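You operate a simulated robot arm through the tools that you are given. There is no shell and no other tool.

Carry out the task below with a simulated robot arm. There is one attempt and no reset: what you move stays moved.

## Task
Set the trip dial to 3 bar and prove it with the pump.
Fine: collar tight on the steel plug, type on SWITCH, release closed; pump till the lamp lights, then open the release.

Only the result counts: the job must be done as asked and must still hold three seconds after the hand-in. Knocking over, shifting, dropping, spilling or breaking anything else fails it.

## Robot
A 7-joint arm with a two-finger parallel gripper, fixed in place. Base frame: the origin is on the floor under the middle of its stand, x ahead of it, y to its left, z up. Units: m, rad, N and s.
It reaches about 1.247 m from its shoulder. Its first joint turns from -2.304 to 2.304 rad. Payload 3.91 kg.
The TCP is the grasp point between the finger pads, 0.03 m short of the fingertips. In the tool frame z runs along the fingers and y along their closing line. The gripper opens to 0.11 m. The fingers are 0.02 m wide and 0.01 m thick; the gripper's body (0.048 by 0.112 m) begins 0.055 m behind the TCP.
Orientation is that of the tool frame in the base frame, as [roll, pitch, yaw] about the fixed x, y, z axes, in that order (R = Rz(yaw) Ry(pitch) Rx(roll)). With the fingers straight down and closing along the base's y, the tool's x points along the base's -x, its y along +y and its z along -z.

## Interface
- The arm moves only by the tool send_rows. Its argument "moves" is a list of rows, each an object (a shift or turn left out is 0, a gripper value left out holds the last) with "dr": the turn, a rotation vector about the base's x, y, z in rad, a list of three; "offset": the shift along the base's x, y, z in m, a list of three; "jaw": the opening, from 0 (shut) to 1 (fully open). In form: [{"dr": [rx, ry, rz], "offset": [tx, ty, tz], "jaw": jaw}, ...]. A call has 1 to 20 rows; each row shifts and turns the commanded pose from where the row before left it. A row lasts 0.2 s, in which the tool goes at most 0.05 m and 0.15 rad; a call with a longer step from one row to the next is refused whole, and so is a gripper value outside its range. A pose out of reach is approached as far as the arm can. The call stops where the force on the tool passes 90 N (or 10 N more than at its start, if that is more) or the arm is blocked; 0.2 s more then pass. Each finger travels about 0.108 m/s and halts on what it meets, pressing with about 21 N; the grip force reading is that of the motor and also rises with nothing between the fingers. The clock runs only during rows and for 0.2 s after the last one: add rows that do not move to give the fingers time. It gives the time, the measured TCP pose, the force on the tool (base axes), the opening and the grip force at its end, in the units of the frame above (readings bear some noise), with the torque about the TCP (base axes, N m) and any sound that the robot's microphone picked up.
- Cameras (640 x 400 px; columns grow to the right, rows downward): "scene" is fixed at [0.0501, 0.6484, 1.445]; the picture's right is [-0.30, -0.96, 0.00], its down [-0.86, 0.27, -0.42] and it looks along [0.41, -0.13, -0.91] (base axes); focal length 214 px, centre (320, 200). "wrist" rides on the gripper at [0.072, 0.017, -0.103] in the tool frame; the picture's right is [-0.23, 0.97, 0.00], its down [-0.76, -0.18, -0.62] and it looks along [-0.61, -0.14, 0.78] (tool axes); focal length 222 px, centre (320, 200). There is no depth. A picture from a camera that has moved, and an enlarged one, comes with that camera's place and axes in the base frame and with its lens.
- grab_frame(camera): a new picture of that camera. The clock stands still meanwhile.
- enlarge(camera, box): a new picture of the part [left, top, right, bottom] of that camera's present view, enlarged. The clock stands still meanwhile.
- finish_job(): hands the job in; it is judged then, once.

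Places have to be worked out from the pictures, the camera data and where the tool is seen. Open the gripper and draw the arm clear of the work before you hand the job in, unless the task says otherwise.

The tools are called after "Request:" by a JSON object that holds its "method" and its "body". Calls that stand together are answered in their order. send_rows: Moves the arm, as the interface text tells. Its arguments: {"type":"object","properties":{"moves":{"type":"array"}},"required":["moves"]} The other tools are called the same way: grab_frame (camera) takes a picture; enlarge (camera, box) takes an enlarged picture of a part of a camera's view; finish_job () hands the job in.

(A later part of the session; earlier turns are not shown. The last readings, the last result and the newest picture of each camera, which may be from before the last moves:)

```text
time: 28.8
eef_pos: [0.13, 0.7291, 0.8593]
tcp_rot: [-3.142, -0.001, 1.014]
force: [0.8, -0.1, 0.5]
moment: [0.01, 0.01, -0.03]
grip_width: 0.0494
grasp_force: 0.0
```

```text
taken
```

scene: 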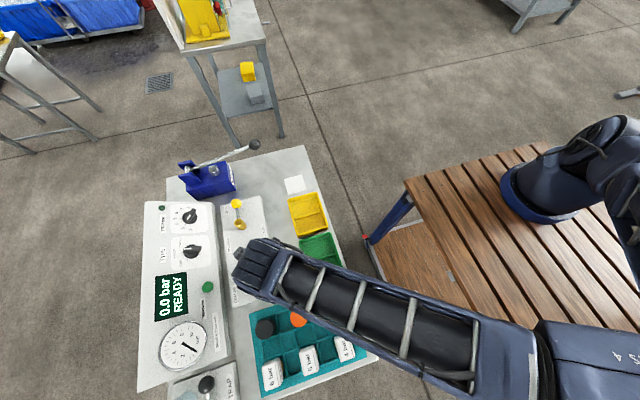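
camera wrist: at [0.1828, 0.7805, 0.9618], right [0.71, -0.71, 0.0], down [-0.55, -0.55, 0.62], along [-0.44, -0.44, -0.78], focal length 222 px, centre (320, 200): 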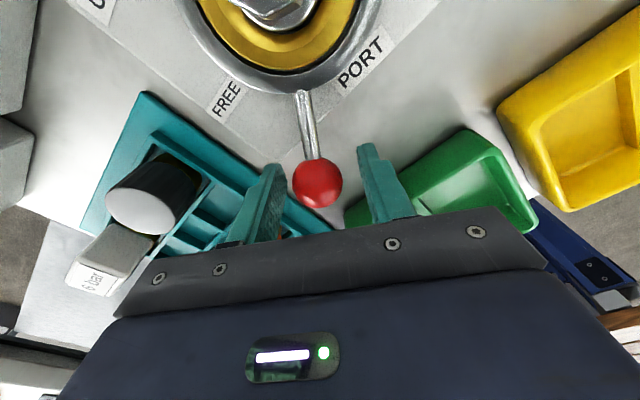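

The ball sits between the fingers at grasp depth. I close on it.

Request:
{"method": "send_rows", "body": {"moves": [{"jaw": 0.25}, {"jaw": 0.1}, {"offset": [0, 0, 0]}, {"offset": [0, 0, 0]}]}}

Request:
{"method": "enlarge", "body": {"camera": "wrist", "box": [210, 60, 430, 240]}}

```text
time: 29.8
eef_pos: [0.1292, 0.7279, 0.8578]
tcp_rot: [-3.14, -0.002, 1.014]
force: [-1.6, -0.7, -4.0]
moment: [0.06, -0.03, -0.02]
grip_width: 0.0312
grasp_force: 45.4
```

```text
2.22 times, centred on (320, 150) of wrist
camera zoom: at [0.1827, 0.7804, 0.9619], right [0.71, -0.71, 0.0], down [-0.55, -0.55, 0.62], along [-0.44, -0.44, -0.78], focal length 494 px, centre (320, 311)
```

zoom: 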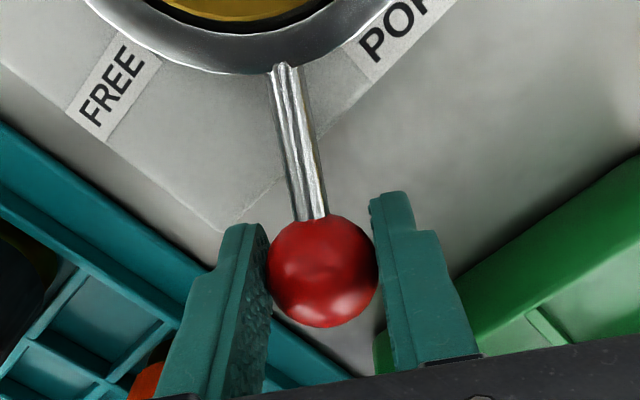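

Ball held (31 mm). I start the arc toward TIGHT about the collar centre, two small steps first, to read the resistance.

Request:
{"method": "send_rows", "body": {"moves": [{"offset": [0.0078, -0.0048, 0], "dr": [0, 0, 0.1]}, {"offset": [0.0083, -0.004, 0], "dr": [0, 0, 0.1]}, {"offset": [0, 0, 0]}]}}

```text
time: 30.6
eef_pos: [0.1449, 0.719, 0.8584]
tcp_rot: [3.141, -0.003, 1.217]
force: [3.4, 10.1, 4.5]
moment: [-0.24, 0.09, 0.07]
grip_width: 0.0311
grasp_force: 44.8
```

The lever follows with little force (10 N toward the centre, so my radius is slightly large). I continue the arc, trimming inward a little.

Request:
{"method": "send_rows", "body": {"moves": [{"offset": [0.0088, -0.0022, 0], "dr": [0, 0, 0.1]}, {"offset": [0.009, -0.0015, 0], "dr": [0, 0, 0.1]}, {"offset": [0.0091, -0.0008, 0], "dr": [0, 0, 0.1]}, {"offset": [0, 0, 0]}]}}

Request:
{"method": "grab_frame", "body": {"camera": "wrist"}}

```text
time: 31.6
eef_pos: [0.1711, 0.7129, 0.8592]
tcp_rot: [3.141, 0.004, 1.515]
force: [3.7, -7.3, -5.0]
moment: [0.22, -0.12, -0.36]
grip_width: 0.0313
grasp_force: 45.3
```

```text
taken
camera wrist: at [0.1936, 0.7843, 0.9617], right [0.96, -0.28, 0.0], down [-0.22, -0.75, 0.62], along [-0.18, -0.6, -0.78], focal length 222 px, centre (320, 200)
```

wrist: 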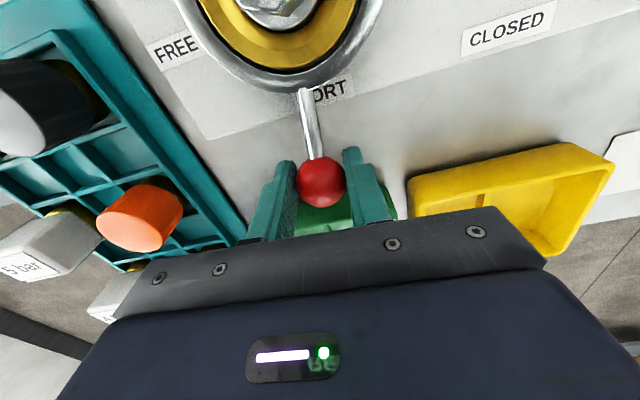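

Lever is now straight at −y; forces are low. I continue the arc toward TIGHT.

Request:
{"method": "send_rows", "body": {"moves": [{"offset": [0.0092, -0.001, 0], "dr": [0, 0, 0.1]}, {"offset": [0.0092, 0.0003, 0], "dr": [0, 0, 0.1]}, {"offset": [0.0091, 0.0013, 0], "dr": [0, 0, 0.1]}, {"offset": [0, 0, 0]}]}}

```text
time: 32.6
eef_pos: [0.1978, 0.7134, 0.8581]
tcp_rot: [-3.14, 0.0, 1.814]
force: [-4.9, 24.9, -23.0]
moment: [0.46, 0.09, -0.01]
grip_width: 0.0311
grasp_force: 45.1
```

Inward pull and a downward pull of ~23 N appear — the ball may be sinking as the collar screws down. I relax 2 mm inward and down, and check.

Request:
{"method": "send_rows", "body": {"moves": [{"offset": [0, 0.002, -0.0015]}, {"offset": [0, 0, 0]}]}}

Request:
{"method": "grab_frame", "body": {"camera": "wrist"}}

```text
time: 33.2
eef_pos: [0.1996, 0.7152, 0.8606]
tcp_rot: [-3.14, 0.001, 1.812]
force: [-1.5, -13.4, 5.7]
moment: [-0.94, -0.13, 0.29]
grip_width: 0.0312
grasp_force: 45.0
```

```text
taken
camera wrist: at [0.2001, 0.789, 0.9621], right [1.0, 0.01, 0.0], down [0.01, -0.78, 0.62], along [0.01, -0.62, -0.78], focal length 222 px, centre (320, 200)
```

wrist: 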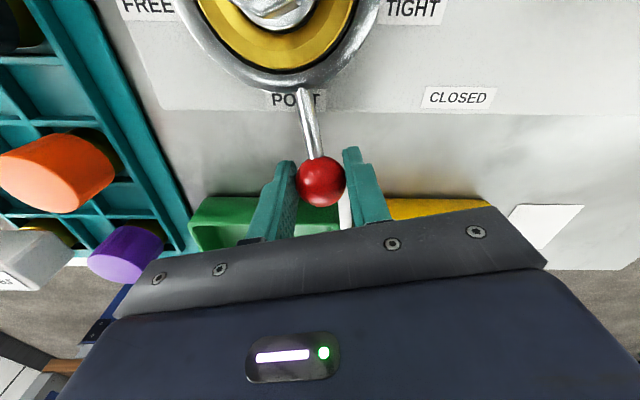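

Forces settle. I continue three more arc steps toward TIGHT.

Request:
{"method": "send_rows", "body": {"moves": [{"offset": [0.0089, 0.0018, 0], "dr": [0, 0, 0.1]}, {"offset": [0.0087, 0.003, 0], "dr": [0, 0, 0.1]}, {"offset": [0.0083, 0.004, 0], "dr": [0, 0, 0.1]}, {"offset": [0, 0, 0]}]}}

Request:
{"method": "grab_frame", "body": {"camera": "wrist"}}

```text
time: 34.2
eef_pos: [0.2246, 0.7244, 0.8584]
tcp_rot: [3.14, -0.002, 2.113]
force: [10.8, -12.7, 24.6]
moment: [-0.4, -0.12, -0.18]
grip_width: 0.0314
grasp_force: 45.0
```

```text
taken
camera wrist: at [0.2034, 0.7951, 0.9621], right [0.95, 0.31, 0.0], down [0.24, -0.75, 0.62], along [0.19, -0.59, -0.78], focal length 222 px, centre (320, 200)
```

wrist: 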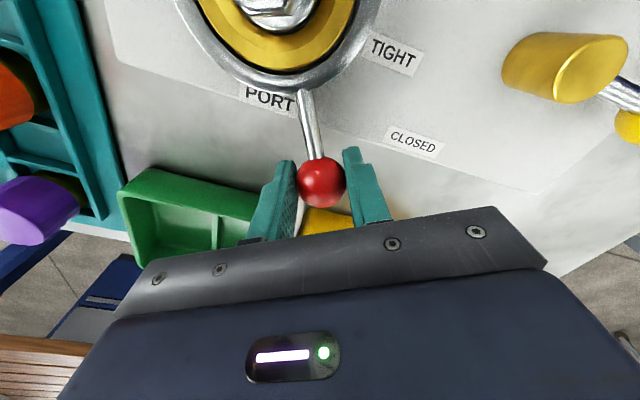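

No tangential resistance yet; lever ~28° past −y. I raise 1 mm to ease the upward force and continue stepwise.

Request:
{"method": "send_rows", "body": {"moves": [{"offset": [0.0078, 0.0043, 0.001], "dr": [0, 0, 0.1]}, {"offset": [0, 0, 0]}]}}

Request:
{"method": "send_rows", "body": {"moves": [{"offset": [0.0073, 0.0056, 0], "dr": [0, 0, 0.1]}, {"offset": [0, 0, 0]}]}}

Request:
{"method": "grab_frame", "body": {"camera": "wrist"}}

```text
time: 34.8
eef_pos: [0.2325, 0.7291, 0.8575]
tcp_rot: [-3.139, 0.0, 2.213]
force: [9.9, -13.5, 10.9]
moment: [0.07, 0.04, 0.01]
grip_width: 0.031
grasp_force: 44.8
```

```text
time: 35.4
eef_pos: [0.2322, 0.7321, 0.859]
tcp_rot: [-3.136, 0.001, 2.32]
force: [-44.7, -67.1, 20.2]
moment: [-0.77, 0.83, -0.09]
grip_width: 0.0314
grasp_force: 44.9
```

```text
taken
camera wrist: at [0.1971, 0.7969, 0.9606], right [0.87, 0.5, -0.01], down [0.39, -0.68, 0.62], along [0.3, -0.55, -0.78], focal length 222 px, centre (320, 200)
```

wrist: 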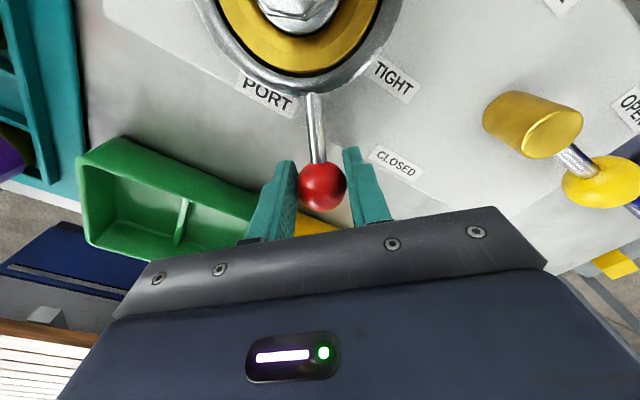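

A firm stop: ~78 N tangentially with the lever ~35° past −y (mirror of the start), so the collar is at its TIGHT end. I ease off most of the push, open the jaws and lift clear.

Request:
{"method": "send_rows", "body": {"moves": [{"offset": [-0.004, -0.0037, 0], "dr": [0, 0, -0.06]}, {"offset": [0, 0, 0]}]}}

```text
time: 36.0
eef_pos: [0.232, 0.7309, 0.858]
tcp_rot: [-3.139, -0.002, 2.254]
force: [-41.9, -11.1, -17.6]
moment: [0.21, 0.42, -0.2]
grip_width: 0.031
grasp_force: 44.4
```

Still ~40 N of push; I ease off a bit more, then open and rise.

Request:
{"method": "send_rows", "body": {"moves": [{"offset": [-0.002, -0.0012, 0]}, {"offset": [0, 0, 0]}, {"jaw": 0.4}, {"offset": [0, 0, 0]}]}}

Request:
{"method": "grab_frame", "body": {"camera": "wrist"}}

```text
time: 37.0
eef_pos: [0.2328, 0.7289, 0.8591]
tcp_rot: [3.141, -0.001, 2.253]
force: [-0.5, 0.5, 0.0]
moment: [0.03, -0.04, -0.01]
grip_width: 0.0442
grasp_force: 0.0
```

```text
taken
camera wrist: at [0.2028, 0.7957, 0.9624], right [0.9, 0.44, 0.0], down [0.34, -0.7, 0.62], along [0.27, -0.56, -0.78], focal length 222 px, centre (320, 200)
```

wrist: 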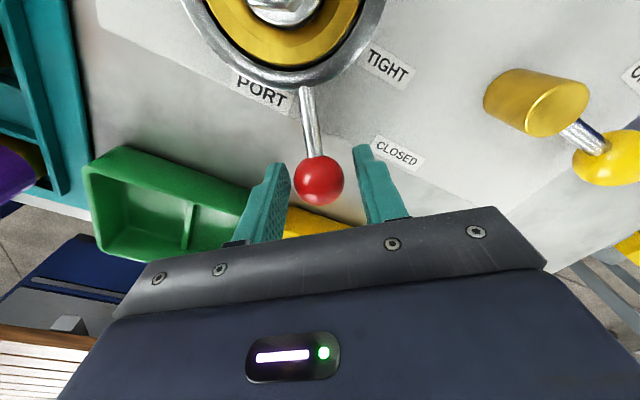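

The lever stays at the TIGHT end. I lift off and go to hover above the release lever's yellow ball (≈(0.387, 0.813, 0.84)), turning the jaws to close along y.

Request:
{"method": "send_rows", "body": {"moves": [{"offset": [0, 0, 0.04]}, {"offset": [0, 0, 0.04]}, {"offset": [0, 0, 0.04]}, {"offset": [0.02, 0.011, 0.015], "dr": [0, 0, 0.148]}, {"offset": [0.025, 0.014, 0], "dr": [0, 0, 0.148]}, {"offset": [0.025, 0.014, 0], "dr": [0, 0, 0.148]}, {"offset": [0.025, 0.014, 0], "dr": [0, 0, 0.148]}, {"offset": [0.025, 0.014, 0], "dr": [0, 0, 0.148]}, {"offset": [0.025, 0.014, 0], "dr": [0, 0, 0.148]}, {"offset": [0, 0, 0]}]}}

Request:
{"method": "grab_frame", "body": {"camera": "wrist"}}

Request:
{"method": "grab_frame", "body": {"camera": "scene"}}

```text
time: 39.2
eef_pos: [0.3782, 0.8122, 0.9937]
tcp_rot: [-3.14, -0.001, -3.14]
force: [-0.2, -0.4, 0.0]
moment: [-0.02, 0.02, 0.01]
grip_width: 0.0443
grasp_force: 0.1
```

```text
taken
camera wrist: at [0.3075, 0.8293, 1.0959], right [0.23, 0.97, 0.0], down [0.76, -0.18, 0.62], along [0.61, -0.14, -0.78], focal length 222 px, centre (320, 200)
```

wrist: 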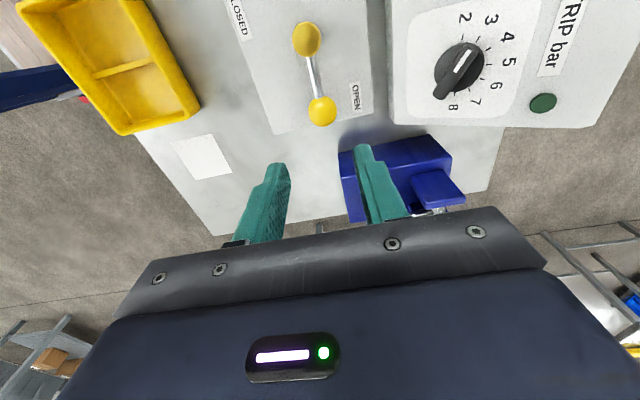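

```text
taken
```

scene: 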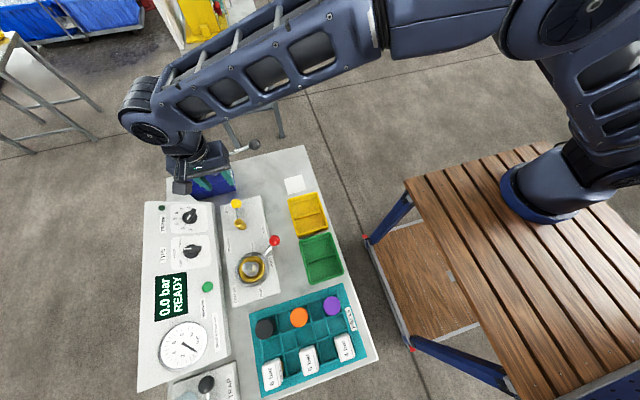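

Collar lever is on the TIGHT side in the scene view. I zoom both cameras on the release lever to pin its ball height.

Request:
{"method": "enlarge", "body": {"camera": "wrist", "box": [240, 0, 400, 140]}}

Request:
{"method": "enlarge", "body": {"camera": "scene", "box": [210, 180, 300, 300]}}

```text
2.86 times, centred on (320, 70) of wrist
camera zoom: at [0.3075, 0.8293, 1.0959], right [0.23, 0.97, 0.0], down [0.76, -0.18, 0.62], along [0.61, -0.14, -0.78], focal length 635 px, centre (320, 571)
```

zoom: 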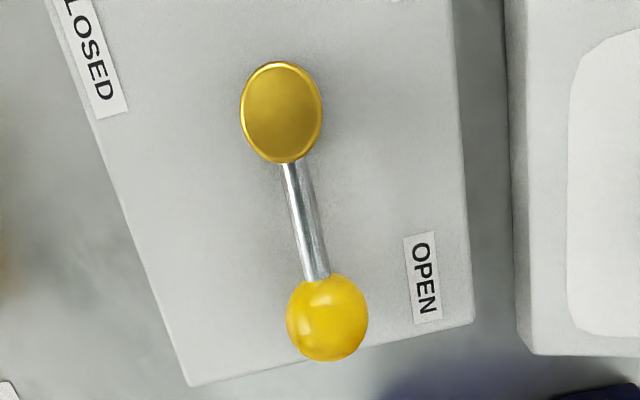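

```text
3.33 times, centred on (255, 240) of scene
camera zoom: at [0.0501, 0.6484, 1.445], right [-0.3, -0.96, 0.0], down [-0.86, 0.27, -0.42], along [0.41, -0.13, -0.91], focal length 715 px, centre (537, 67)
```

zoom: 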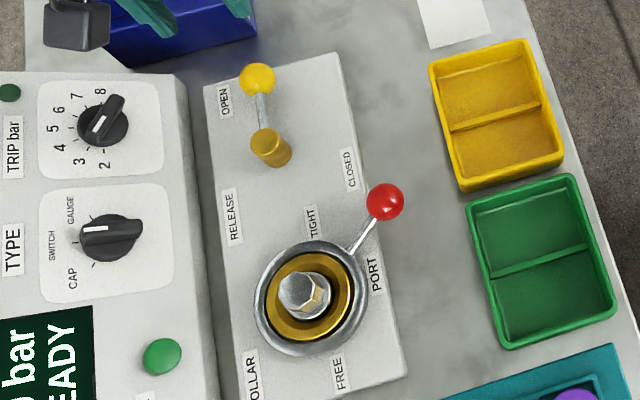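

Release: pivot ≈ (0.3165, 0.8155), lever along +x (OPEN), ball ≈ (0.3825, 0.8154, 0.846); CLOSED means pointing −y. I descend with the jaws straddling the ball.

Request:
{"method": "send_rows", "body": {"moves": [{"offset": [0.0043, 0.003, -0.03]}, {"offset": [0, 0, -0.035]}, {"offset": [0, 0, -0.035]}, {"offset": [0, 0, -0.02]}, {"offset": [0, 0, -0.014]}, {"offset": [0, 0, 0]}]}}

Request:
{"method": "grab_frame", "body": {"camera": "wrist"}}

```text
time: 40.6
eef_pos: [0.3841, 0.8152, 0.8594]
tcp_rot: [3.142, 0.0, 3.14]
force: [-0.2, 0.5, 0.4]
moment: [0.02, 0.03, 0.01]
grip_width: 0.0441
grasp_force: 0.0
```

```text
taken
camera wrist: at [0.3119, 0.8312, 0.9628], right [0.23, 0.97, 0.0], down [0.76, -0.18, 0.62], along [0.61, -0.14, -0.78], focal length 222 px, centre (320, 200)
```

wrist: 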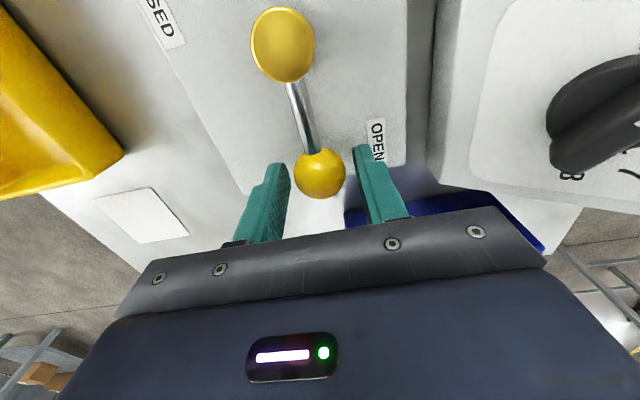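

The ball is centred between the fingers near the tips. I close on it.

Request:
{"method": "send_rows", "body": {"moves": [{"jaw": 0.25}, {"jaw": 0.1}, {"offset": [0, 0, 0]}, {"offset": [0, 0, 0]}]}}

```text
time: 41.6
eef_pos: [0.3829, 0.8148, 0.8601]
tcp_rot: [-3.138, 0.0, 3.141]
force: [1.0, -2.2, -0.6]
moment: [-0.03, -0.05, 0.09]
grip_width: 0.0309
grasp_force: 45.0
```

Held at 31 mm. I begin the −90° arc toward CLOSED about the pivot, with two steps first to read resistance.

Request:
{"method": "send_rows", "body": {"moves": [{"offset": [-0.0006, -0.0088, 0], "dr": [0, 0, -0.131]}, {"offset": [-0.0017, -0.0086, 0], "dr": [0, 0, -0.131]}, {"offset": [0, 0, 0]}]}}

```text
time: 42.4
eef_pos: [0.3801, 0.7966, 0.8588]
tcp_rot: [-3.141, -0.001, 2.878]
force: [2.1, 2.7, 18.3]
moment: [-0.09, -0.16, -0.21]
grip_width: 0.031
grasp_force: 44.9
```

Low resistance. I continue four more steps.

Request:
{"method": "send_rows", "body": {"moves": [{"offset": [-0.0028, -0.0083, 0.0005], "dr": [0, 0, -0.131]}, {"offset": [-0.0039, -0.0079, 0.0005], "dr": [0, 0, -0.131]}, {"offset": [-0.0049, -0.0073, 0], "dr": [0, 0, -0.131]}, {"offset": [-0.0058, -0.0066, 0], "dr": [0, 0, -0.131]}, {"offset": [0, 0, 0]}]}}

Request:
{"method": "grab_frame", "body": {"camera": "wrist"}}

```text
time: 43.6
eef_pos: [0.3628, 0.7661, 0.8594]
tcp_rot: [-3.14, -0.001, 2.352]
force: [-8.0, 2.3, 6.7]
moment: [-0.1, -0.01, 0.28]
grip_width: 0.0311
grasp_force: 44.8
```

```text
taken
camera wrist: at [0.3248, 0.829, 0.9627], right [0.85, 0.53, 0.0], down [0.41, -0.66, 0.62], along [0.33, -0.53, -0.78], focal length 222 px, centre (320, 200)
```

wrist: 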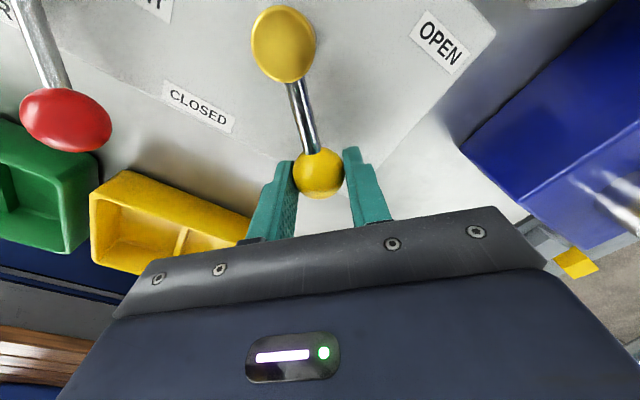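

Halfway; the lever tracks well. I continue four more steps toward CLOSED.

Request:
{"method": "send_rows", "body": {"moves": [{"offset": [-0.0066, -0.0058, 0], "dr": [0, 0, -0.131]}, {"offset": [-0.0073, -0.0049, 0], "dr": [0, 0, -0.131]}, {"offset": [-0.0079, -0.0039, 0], "dr": [0, 0, -0.131]}, {"offset": [-0.0083, -0.0028, 0], "dr": [0, 0, -0.131]}, {"offset": [0, 0, 0]}]}}

Request:
{"method": "grab_frame", "body": {"camera": "wrist"}}

```text
time: 44.8
eef_pos: [0.3346, 0.7485, 0.8589]
tcp_rot: [-3.138, 0.004, 1.828]
force: [-3.3, -11.6, -12.4]
moment: [-0.21, -0.03, 0.38]
grip_width: 0.0312
grasp_force: 45.0
```

```text
taken
camera wrist: at [0.3336, 0.8235, 0.9623], right [1.0, 0.03, 0.0], down [0.02, -0.78, 0.63], along [0.02, -0.63, -0.78], focal length 222 px, centre (320, 200)
```

wrist: 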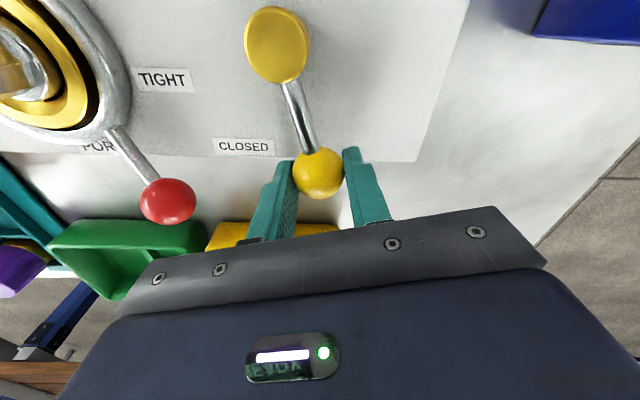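

Almost there (≈75° turned). I do the last two steps in single steps, watching for the stop.

Request:
{"method": "send_rows", "body": {"moves": [{"offset": [-0.0086, -0.0017, -0.0005], "dr": [0, 0, -0.131]}, {"offset": [-0.0044, -0.0004, 0], "dr": [0, 0, -0.066]}, {"offset": [0, 0, 0]}]}}

Request:
{"method": "grab_frame", "body": {"camera": "wrist"}}

```text
time: 45.6
eef_pos: [0.3251, 0.7479, 0.861]
tcp_rot: [3.141, -0.001, 1.63]
force: [40.4, 6.6, -23.8]
moment: [0.54, -0.18, -0.37]
grip_width: 0.0311
grasp_force: 44.6
```

```text
taken
camera wrist: at [0.3389, 0.8205, 0.9635], right [0.99, -0.17, 0.0], down [-0.13, -0.77, 0.62], along [-0.1, -0.61, -0.78], focal length 222 px, centre (320, 200)
```

wrist: 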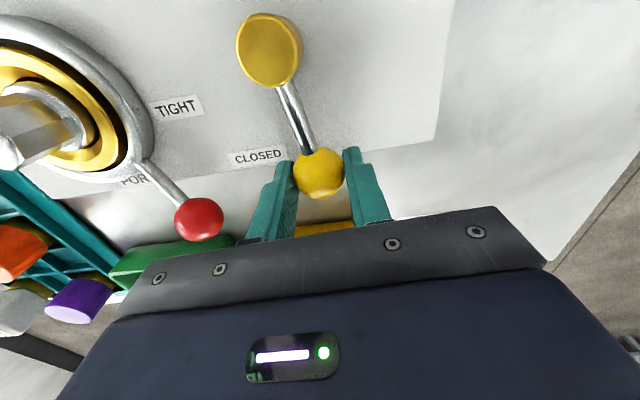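

A resistance of ~40 N appears at about 83°; I push 2 mm more to confirm it is the end stop.

Request:
{"method": "send_rows", "body": {"moves": [{"offset": [-0.0025, 0, -0.001]}, {"offset": [0, 0, 0]}]}}

```text
time: 46.2
eef_pos: [0.3234, 0.7469, 0.8603]
tcp_rot: [3.14, -0.004, 1.631]
force: [65.3, 23.0, -12.7]
moment: [0.6, -0.67, -0.03]
grip_width: 0.0314
grasp_force: 45.3
```

Force rose to 65 N with almost no motion: it is the CLOSED stop. I ease off, open the jaws, and lift clear.

Request:
{"method": "send_rows", "body": {"moves": [{"offset": [0.004, 0.001, 0]}, {"offset": [0.0015, 0.0005, 0]}, {"offset": [0, 0, 0]}, {"jaw": 0.4}, {"offset": [0, 0, 0]}, {"offset": [0, 0, 0.03]}, {"offset": [0, 0, 0.05]}, {"offset": [0, 0, 0.05]}, {"offset": [0, 0, 0]}]}}

Request:
{"method": "grab_frame", "body": {"camera": "wrist"}}

Request:
{"method": "grab_frame", "body": {"camera": "scene"}}

```text
time: 48.2
eef_pos: [0.3223, 0.7493, 0.9883]
tcp_rot: [-3.141, 0.0, 1.632]
force: [0.2, 0.1, -0.8]
moment: [-0.03, 0.02, 0.03]
grip_width: 0.0441
grasp_force: 0.1
```

```text
taken
camera wrist: at [0.3357, 0.8219, 1.0907], right [0.99, -0.17, 0.0], down [-0.13, -0.77, 0.62], along [-0.1, -0.61, -0.78], focal length 222 px, centre (320, 200)
```

wrist: 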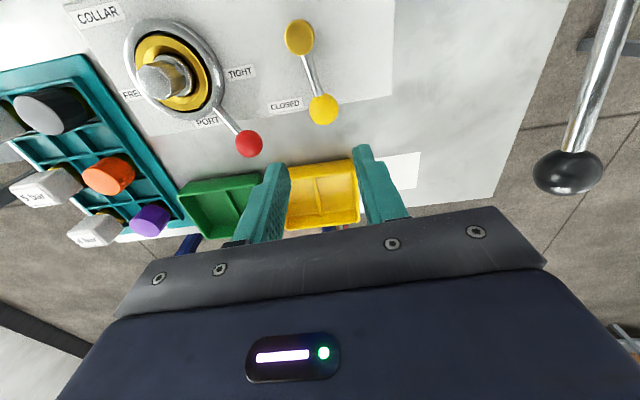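

```text
taken
```

scene: 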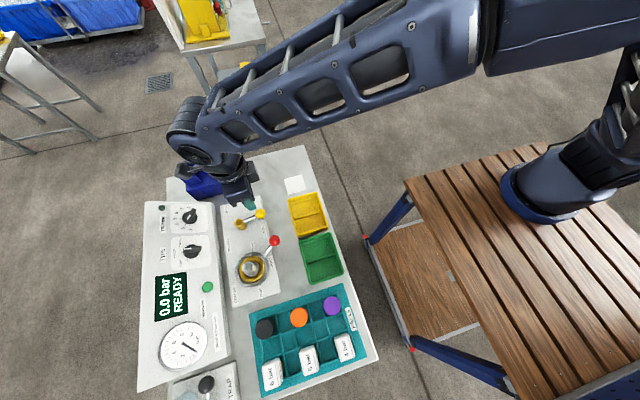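

Release is at CLOSED and the collar at TIGHT. Now the pump: I rise and move to a viewpoint looking along +x at the pump to learn its handle, pivot and plunger geometry.

Request:
{"method": "send_rows", "body": {"moves": [{"offset": [0, 0, 0.04], "dr": [0, 0, 0.15]}, {"offset": [0, 0, 0.04], "dr": [0, 0, 0.15]}, {"offset": [0.01, 0.005, 0.03], "dr": [0, 0, 0.15]}, {"offset": [0.02, 0.01, 0], "dr": [0, 0, 0.15]}, {"offset": [0.02, 0.01, 0], "dr": [0, 0, 0.15]}, {"offset": [0.02, 0.01, 0], "dr": [0, 0, 0.15]}, {"offset": [0.02, 0.005, 0], "dr": [0, 0, 0.15]}, {"offset": [0.02, 0.005, 0], "dr": [0, 0, 0.15]}, {"offset": [0.01, 0.005, 0], "dr": [0, 0, 0.15]}, {"offset": [0, 0, 0], "dr": [0, 0, 0.15]}, {"offset": [0, 0, 0]}]}}

Request:
{"method": "grab_frame", "body": {"camera": "wrist"}}

Request:
{"method": "grab_frame", "body": {"camera": "scene"}}

```text
time: 50.6
eef_pos: [0.443, 0.799, 1.0977]
tcp_rot: [-3.139, 0.0, 3.134]
force: [0.4, -0.5, -1.3]
moment: [-0.02, 0.03, -0.02]
grip_width: 0.0441
grasp_force: 0.1
```

```text
taken
camera wrist: at [0.3716, 0.8161, 1.2007], right [0.23, 0.97, 0.0], down [0.76, -0.18, 0.62], along [0.61, -0.15, -0.78], focal length 222 px, centre (320, 200)
```

wrist: 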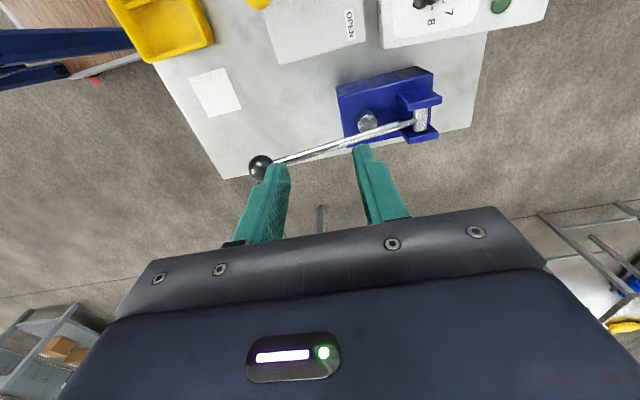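

```text
taken
```

scene: 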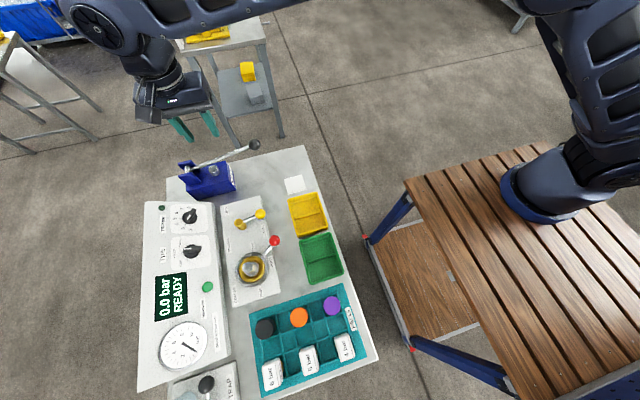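

The whole console and pump are visible. I enlarge both to measure the pump and check the collar, release and display.

Request:
{"method": "enlarge", "body": {"camera": "wrist", "box": [230, 50, 460, 200]}}

Request:
{"method": "enlarge", "body": {"camera": "scene", "box": [160, 130, 290, 220]}}

Request:
{"method": "enlarge", "body": {"camera": "scene", "box": [130, 190, 290, 310]}}

```text
2.67 times, centred on (345, 125) of wrist
camera zoom: at [0.3716, 0.8161, 1.2007], right [0.23, 0.97, 0.0], down [0.76, -0.18, 0.62], along [0.61, -0.15, -0.78], focal length 592 px, centre (253, 400)
```

zoom: 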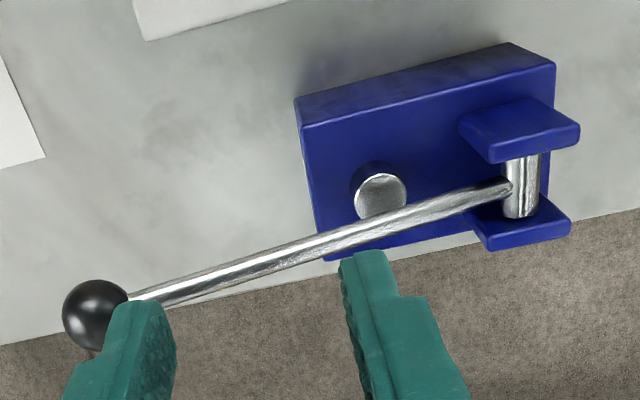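

```text
4.44 times, centred on (225, 175) of scene
camera zoom: at [0.0501, 0.6484, 1.445], right [-0.3, -0.96, 0.0], down [-0.86, 0.27, -0.42], along [0.41, -0.13, -0.91], focal length 953 px, centre (742, 311)
```

zoom: 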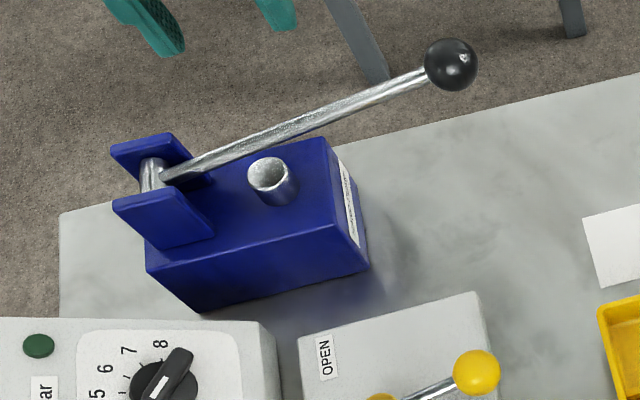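

```text
3.33 times, centred on (210, 250) of scene
camera zoom: at [0.0501, 0.6484, 1.445], right [-0.3, -0.96, 0.0], down [-0.86, 0.27, -0.42], along [0.41, -0.13, -0.91], focal length 715 px, centre (687, 33)
```

zoom: 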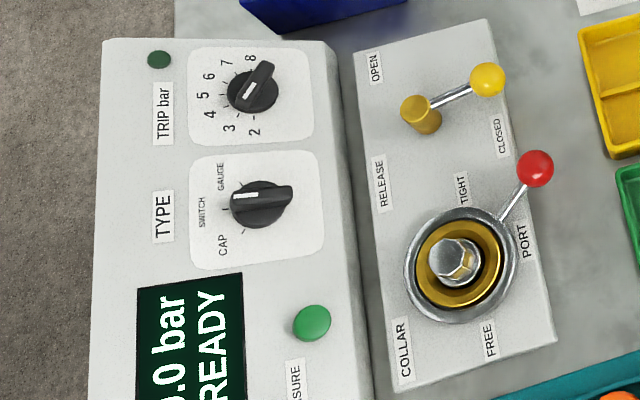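

The ball of the pump handle triangulates to (0.498, 0.706, 0.9495); pivot ≈ (0.50, 0.915, 0.905), so the handle is ~12° above horizontal and the ball moves almost vertically. I turn the jaws to close along x and hover above the ball.

Request:
{"method": "send_rows", "body": {"moves": [{"offset": [0.005, -0.009, 0], "dr": [0, 0, -0.15], "jaw": 0.5}, {"offset": [0.005, -0.009, 0], "dr": [0, 0, -0.15]}, {"offset": [0.005, -0.009, 0], "dr": [0, 0, -0.15]}, {"offset": [0.005, -0.009, 0], "dr": [0, 0, -0.15]}, {"offset": [0.005, -0.009, 0], "dr": [0, 0, -0.15]}, {"offset": [0.005, -0.009, 0], "dr": [0, 0, -0.15]}, {"offset": [0.005, -0.009, 0], "dr": [0, 0, -0.15]}, {"offset": [0.005, -0.009, 0], "dr": [0, 0, -0.15]}, {"offset": [0.005, -0.009, -0.01], "dr": [0, 0, -0.15]}, {"offset": [0.005, -0.009, -0.02], "dr": [0, 0, -0.15]}, {"offset": [0.005, -0.003, -0.02], "dr": [0, 0, -0.063]}, {"offset": [0, 0, 0]}]}}

Request:
{"method": "grab_frame", "body": {"camera": "wrist"}}

Request:
{"method": "grab_frame", "body": {"camera": "scene"}}

```text
time: 53.2
eef_pos: [0.5008, 0.7049, 1.0478]
tcp_rot: [3.141, -0.002, 1.568]
force: [-0.2, 1.1, 0.1]
moment: [-0.03, 0.02, -0.02]
grip_width: 0.055
grasp_force: 0.1
```

```text
taken
camera wrist: at [0.5174, 0.7767, 1.1512], right [0.97, -0.23, 0.0], down [-0.18, -0.76, 0.62], along [-0.14, -0.61, -0.78], focal length 222 px, centre (320, 200)
```

wrist: 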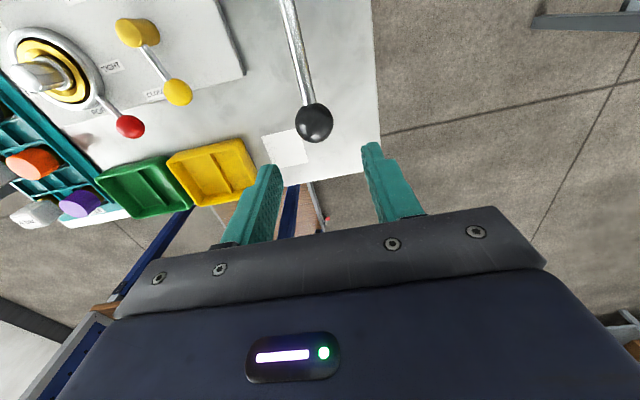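

```text
taken
```

scene: 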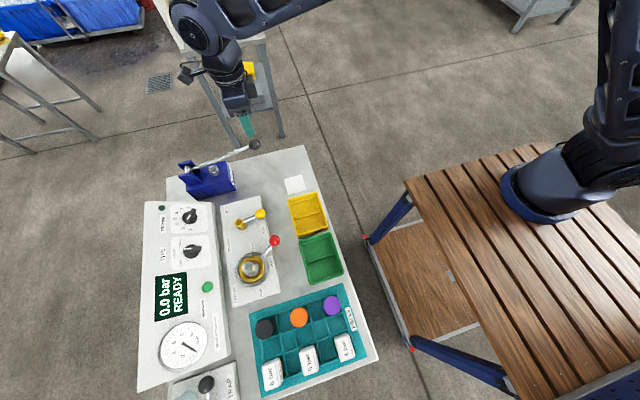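

The ball lies at ≈(0.497, 0.7075), and the scene camera sees the console unobstructed. I centre and descend around the ball.

Request:
{"method": "send_rows", "body": {"moves": [{"offset": [-0.0035, 0.002, -0.02]}, {"offset": [0, 0, -0.025]}, {"offset": [0, 0, -0.025]}, {"offset": [0, 0, -0.022]}, {"offset": [0, 0, 0]}]}}

Request:
{"method": "grab_frame", "body": {"camera": "wrist"}}

```text
time: 54.4
eef_pos: [0.4964, 0.7044, 0.9549]
tcp_rot: [-3.141, 0.0, 1.57]
force: [0.6, 0.3, 0.2]
moment: [-0.04, 0.01, 0.02]
grip_width: 0.0549
grasp_force: 0.1
```

```text
taken
camera wrist: at [0.5148, 0.7778, 1.0593], right [0.97, -0.23, 0.0], down [-0.18, -0.76, 0.62], along [-0.14, -0.61, -0.78], focal length 222 px, centre (320, 200)
```

wrist: 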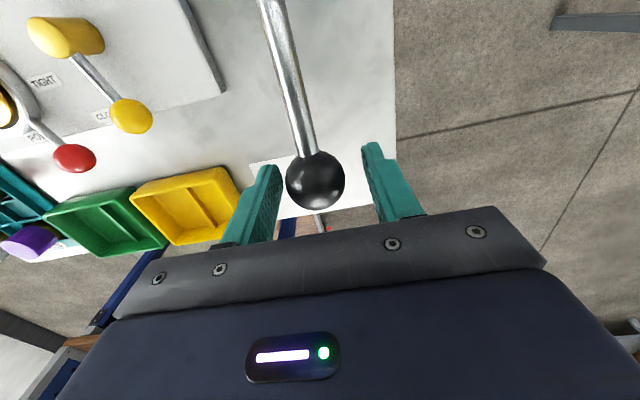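

The ball is between the fingers. I close on it.

Request:
{"method": "send_rows", "body": {"moves": [{"jaw": 0.25}, {"jaw": 0.05}, {"offset": [0, 0, 0]}, {"offset": [0, 0, 0]}]}}

```text
time: 55.4
eef_pos: [0.4947, 0.7059, 0.9554]
tcp_rot: [-3.14, -0.002, 1.573]
force: [-21.9, -7.3, -3.8]
moment: [-0.45, 0.13, 0.12]
grip_width: 0.0344
grasp_force: 45.0
```

Held with a 22 N side load; I shift −2 mm in x to relieve it and then try the first 20 mm of down-stroke, reading forces.

Request:
{"method": "send_rows", "body": {"moves": [{"offset": [-0.002, 0, 0]}, {"offset": [0, -0.0018, -0.01]}, {"offset": [0, -0.0013, -0.01]}, {"offset": [0, 0, 0]}]}}

Request:
{"method": "grab_frame", "body": {"camera": "scene"}}

```text
time: 56.4
eef_pos: [0.4954, 0.7036, 0.9389]
tcp_rot: [3.14, -0.003, 1.568]
force: [14.9, -1.3, 8.5]
moment: [1.27, -0.14, -0.08]
grip_width: 0.0343
grasp_force: 45.3
```

```text
taken
```

scene: 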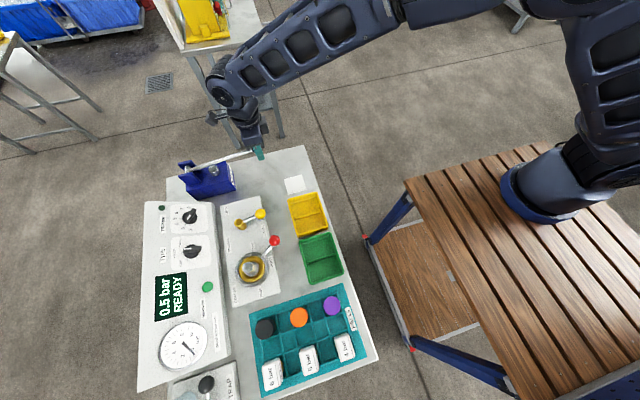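

The display already shows 0.5 bar with only light force. I continue the down-stroke.

Request:
{"method": "send_rows", "body": {"moves": [{"offset": [0, -0.001, -0.01]}, {"offset": [0, -0.0005, -0.01]}, {"offset": [0, 0, -0.01]}, {"offset": [0, 0, 0]}]}}

Request:
{"method": "enlarge", "body": {"camera": "scene", "box": [130, 190, 290, 310]}}

```text
time: 57.4
eef_pos: [0.4953, 0.7022, 0.908]
tcp_rot: [-3.141, 0.0, 1.567]
force: [26.4, -12.7, 6.2]
moment: [0.52, -0.14, -0.15]
grip_width: 0.034
grasp_force: 45.2
```

```text
3.33 times, centred on (210, 250) of scene
camera zoom: at [0.0501, 0.6484, 1.445], right [-0.3, -0.96, 0.0], down [-0.86, 0.27, -0.42], along [0.41, -0.13, -0.91], focal length 715 px, centre (687, 33)
```

zoom: 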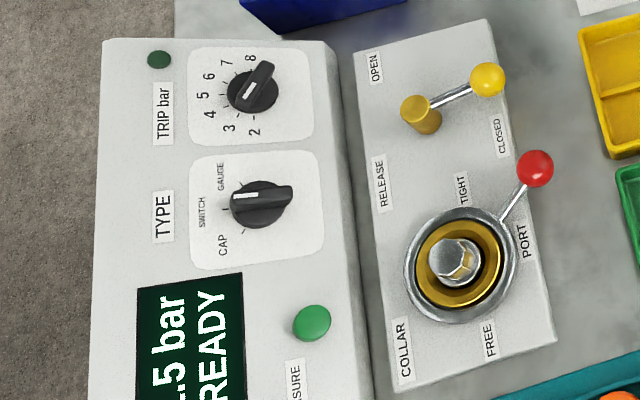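

The display reads x.5 bar (likely 1.5). I relieve the x load and continue down in small steps, checking the lamp and display.

Request:
{"method": "send_rows", "body": {"moves": [{"offset": [0.002, 0.0005, -0.01]}, {"offset": [0, 0.0005, -0.01]}, {"offset": [0, 0, 0]}]}}

Request:
{"method": "enlarge", "body": {"camera": "scene", "box": [130, 190, 290, 350]}}

```text
time: 58.2
eef_pos: [0.4949, 0.7041, 0.8868]
tcp_rot: [-3.139, -0.001, 1.57]
force: [15.7, 0.9, 8.5]
moment: [0.7, 0.01, -0.05]
grip_width: 0.0339
grasp_force: 45.0
```

```text
2.50 times, centred on (210, 270) of scene
camera zoom: at [0.0501, 0.6484, 1.445], right [-0.3, -0.96, 0.0], down [-0.86, 0.27, -0.42], along [0.41, -0.13, -0.91], focal length 536 px, centre (595, 25)
```

zoom: 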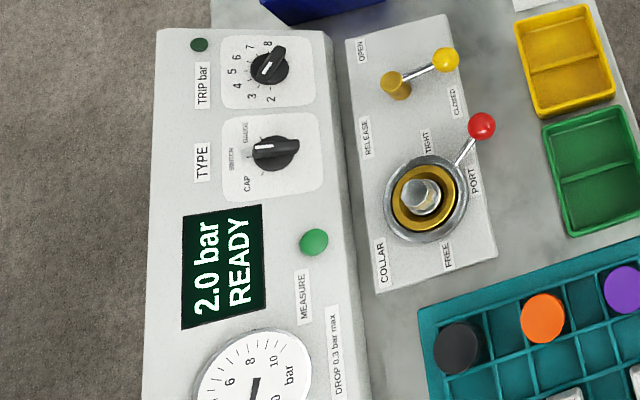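

2.0 bar now. I continue down gently.

Request:
{"method": "send_rows", "body": {"moves": [{"offset": [0.001, 0.001, -0.01]}, {"offset": [0, 0.0013, -0.01]}, {"offset": [0, 0, 0]}]}}

Request:
{"method": "enlarge", "body": {"camera": "scene", "box": [130, 190, 290, 350]}}

```text
time: 59.0
eef_pos: [0.4948, 0.7063, 0.8669]
tcp_rot: [3.141, -0.004, 1.572]
force: [0.8, 6.2, 36.2]
moment: [-0.18, 0.03, 0.06]
grip_width: 0.0345
grasp_force: 44.7
```

```text
2.50 times, centred on (210, 270) of scene
camera zoom: at [0.0501, 0.6484, 1.445], right [-0.3, -0.96, 0.0], down [-0.86, 0.27, -0.42], along [0.41, -0.13, -0.91], focal length 536 px, centre (595, 25)
```

zoom: 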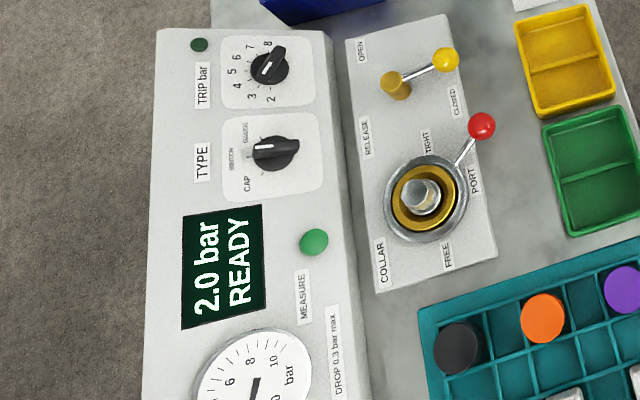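

Force rises to 36 N with no more pressure: bottom of the stroke, 2.0 bar. I raise the handle back up along the same arc.

Request:
{"method": "send_rows", "body": {"moves": [{"offset": [0, -0.0013, 0.01]}, {"offset": [0, -0.001, 0.01]}, {"offset": [0, -0.0005, 0.01]}, {"offset": [0, -0.0005, 0.01]}, {"offset": [0, 0, 0.01]}, {"offset": [0, 0, 0]}]}}

Request:
{"method": "grab_frame", "body": {"camera": "wrist"}}

Request:
{"method": "enlarge", "body": {"camera": "scene", "box": [130, 130, 290, 350]}}

```text
time: 60.4
eef_pos: [0.4955, 0.7016, 0.9159]
tcp_rot: [-3.14, 0.0, 1.57]
force: [-12.1, 5.3, -2.5]
moment: [-1.23, -0.18, 0.06]
grip_width: 0.0341
grasp_force: 44.9
```

```text
taken
camera wrist: at [0.5131, 0.775, 1.0184], right [0.97, -0.23, 0.0], down [-0.18, -0.76, 0.62], along [-0.14, -0.61, -0.78], focal length 222 px, centre (320, 200)
```

wrist: 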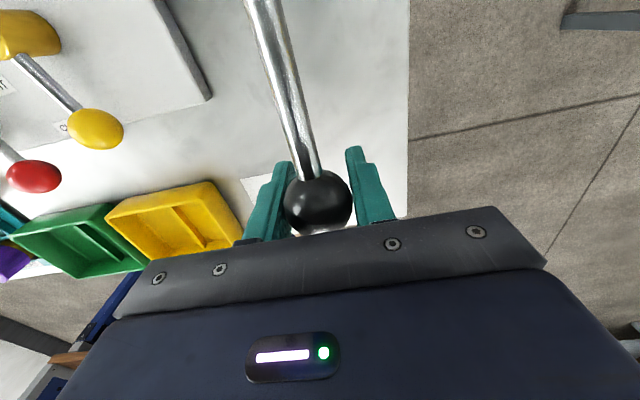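

```text
1.82 times, centred on (210, 240) of scene
camera zoom: at [0.0501, 0.6484, 1.445], right [-0.3, -0.96, 0.0], down [-0.86, 0.27, -0.42], along [0.41, -0.13, -0.91], focal length 390 px, centre (520, 127)
```

zoom: 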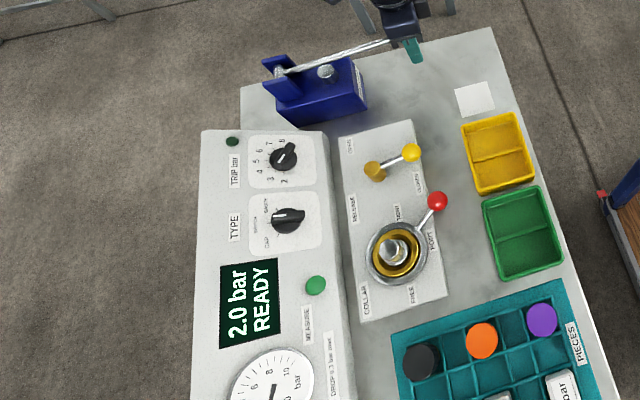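

Pressure holds at 2.0 bar. The ball slipped ~1 cm up in the jaws but still follows. I continue up to the top of the stroke.

Request:
{"method": "send_rows", "body": {"moves": [{"offset": [0, 0.0005, 0.01]}, {"offset": [0, 0.001, 0.01]}, {"offset": [0, 0.0013, 0.008]}, {"offset": [0, 0, 0]}]}}

Request:
{"method": "grab_frame", "body": {"camera": "wrist"}}

```text
time: 61.4
eef_pos: [0.4953, 0.7039, 0.9423]
tcp_rot: [-3.14, 0.002, 1.57]
force: [-23.8, -9.1, -32.9]
moment: [-0.14, -0.44, 0.16]
grip_width: 0.0344
grasp_force: 45.3
```

```text
taken
camera wrist: at [0.5133, 0.7775, 1.0451], right [0.97, -0.23, 0.0], down [-0.18, -0.76, 0.63], along [-0.14, -0.61, -0.78], focal length 222 px, centre (320, 200)
```

wrist: 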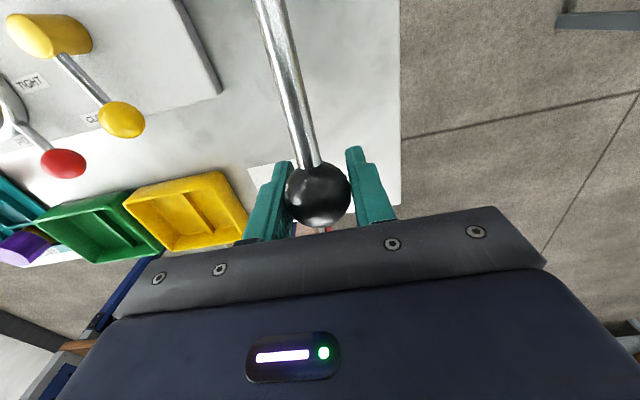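

Top stop reached (−33 N). I begin the second down-stroke in small steps, reading the display each time.

Request:
{"method": "send_rows", "body": {"moves": [{"offset": [-0.001, -0.0018, -0.01]}, {"offset": [0, -0.0013, -0.01]}, {"offset": [0, 0, 0]}]}}

Request:
{"method": "enlarge", "body": {"camera": "scene", "box": [130, 190, 290, 350]}}

```text
time: 62.2
eef_pos: [0.4944, 0.7034, 0.9265]
tcp_rot: [3.141, -0.005, 1.572]
force: [-19.7, 0.4, 8.4]
moment: [1.33, -0.24, 0.06]
grip_width: 0.0342
grasp_force: 44.8
```

```text
2.50 times, centred on (210, 270) of scene
camera zoom: at [0.0501, 0.6484, 1.445], right [-0.3, -0.96, 0.0], down [-0.86, 0.27, -0.42], along [0.41, -0.13, -0.91], focal length 536 px, centre (595, 25)
```

zoom: 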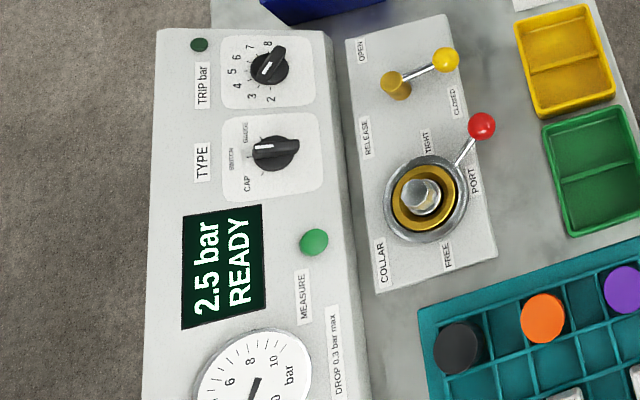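

2.5 bar, lamp still dark. I go down another 10 mm.

Request:
{"method": "send_rows", "body": {"moves": [{"offset": [-0.001, -0.001, -0.01]}, {"offset": [0, 0, 0]}]}}

Request:
{"method": "enlarge", "body": {"camera": "scene", "box": [130, 190, 290, 350]}}

```text
time: 62.8
eef_pos: [0.4957, 0.7021, 0.9146]
tcp_rot: [3.141, -0.002, 1.571]
force: [-7.4, 3.0, 7.6]
moment: [1.15, -0.14, 0.05]
grip_width: 0.034
grasp_force: 44.9
```

```text
2.50 times, centred on (210, 270) of scene
camera zoom: at [0.0501, 0.6484, 1.445], right [-0.3, -0.96, 0.0], down [-0.86, 0.27, -0.42], along [0.41, -0.13, -0.91], focal length 536 px, centre (595, 25)
```

zoom: 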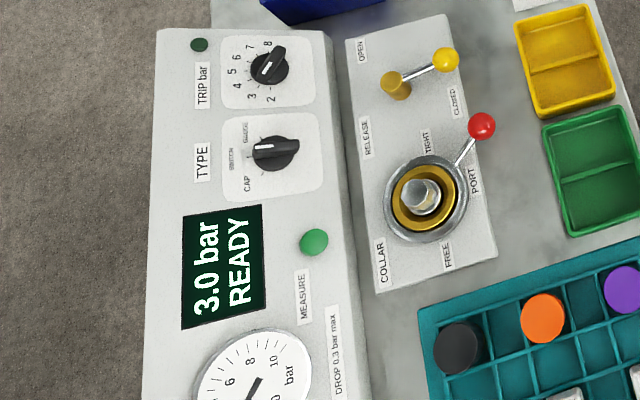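

3.0 bar displayed. I zoom on the lamp to see whether it is lit.

Request:
{"method": "enlarge", "body": {"camera": "scene", "box": [140, 195, 220, 260]}}

Request:
{"method": "enlarge", "body": {"camera": "scene", "box": [140, 260, 230, 380]}}

```text
6.15 times, centred on (180, 228) of scene
camera zoom: at [0.0501, 0.6484, 1.445], right [-0.3, -0.96, 0.0], down [-0.86, 0.27, -0.42], along [0.41, -0.13, -0.91], focal length 1320 px, centre (1182, 31)
```

zoom: 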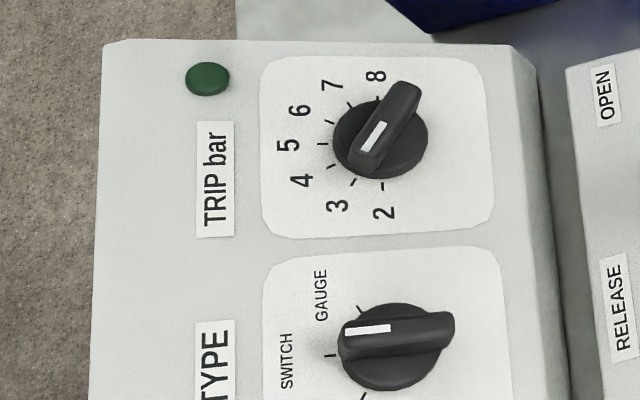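

```text
3.33 times, centred on (185, 320) of scene
camera zoom: at [0.0501, 0.6484, 1.445], right [-0.3, -0.96, 0.0], down [-0.86, 0.27, -0.42], along [0.41, -0.13, -0.91], focal length 715 px, centre (770, -200)
```

zoom: 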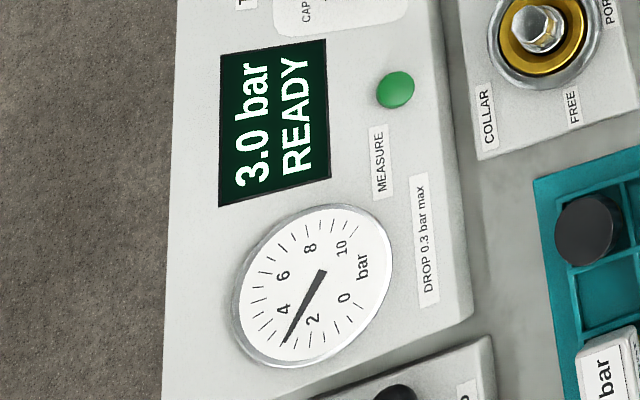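

Lamp still dark at 3.0; the trip point may sit marginally above. I press 4 mm more.

Request:
{"method": "send_rows", "body": {"moves": [{"offset": [0, 0, -0.004]}, {"offset": [0, 0, 0]}]}}

Request:
{"method": "enlarge", "body": {"camera": "scene", "box": [130, 190, 290, 350]}}

```text
time: 63.4
eef_pos: [0.4952, 0.7022, 0.9101]
tcp_rot: [-3.141, -0.002, 1.57]
force: [3.9, 9.1, 8.5]
moment: [1.16, -0.02, 0.02]
grip_width: 0.0339
grasp_force: 44.9
```

```text
2.50 times, centred on (210, 270) of scene
camera zoom: at [0.0501, 0.6484, 1.445], right [-0.3, -0.96, 0.0], down [-0.86, 0.27, -0.42], along [0.41, -0.13, -0.91], focal length 536 px, centre (595, 25)
```

zoom: 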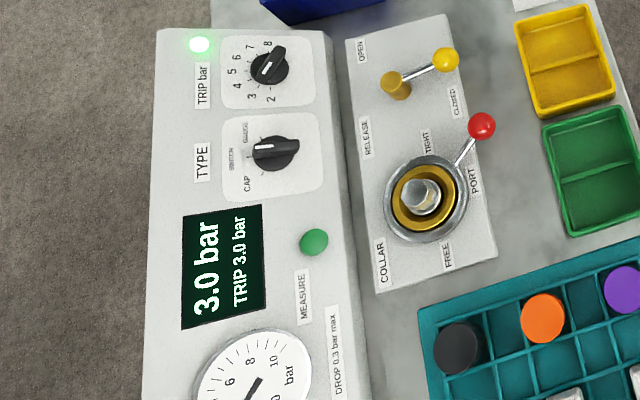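

The lamp is lit and the display says TRIP 3.0 bar. I raise the handle back to its top rest position so it isn't left mid-stroke, then check the display before letting go.

Request:
{"method": "send_rows", "body": {"moves": [{"offset": [0, 0, 0.01]}, {"offset": [0, 0.001, 0.01]}, {"offset": [0, 0.0015, 0.008]}, {"offset": [0, 0, 0]}]}}

Request:
{"method": "enlarge", "body": {"camera": "scene", "box": [130, 130, 290, 350]}}

```text
time: 64.4
eef_pos: [0.4951, 0.7035, 0.9373]
tcp_rot: [-3.141, 0.0, 1.571]
force: [8.9, 1.8, -3.2]
moment: [-1.02, 0.18, -0.08]
grip_width: 0.0341
grasp_force: 44.8
```

```text
1.82 times, centred on (210, 240) of scene
camera zoom: at [0.0501, 0.6484, 1.445], right [-0.3, -0.96, 0.0], down [-0.86, 0.27, -0.42], along [0.41, -0.13, -0.91], focal length 390 px, centre (520, 127)
```

zoom: 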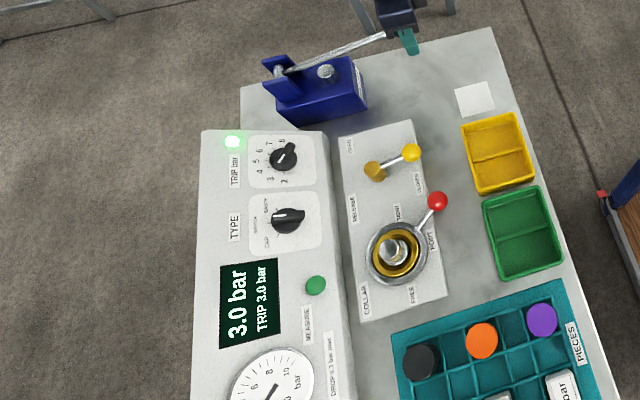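

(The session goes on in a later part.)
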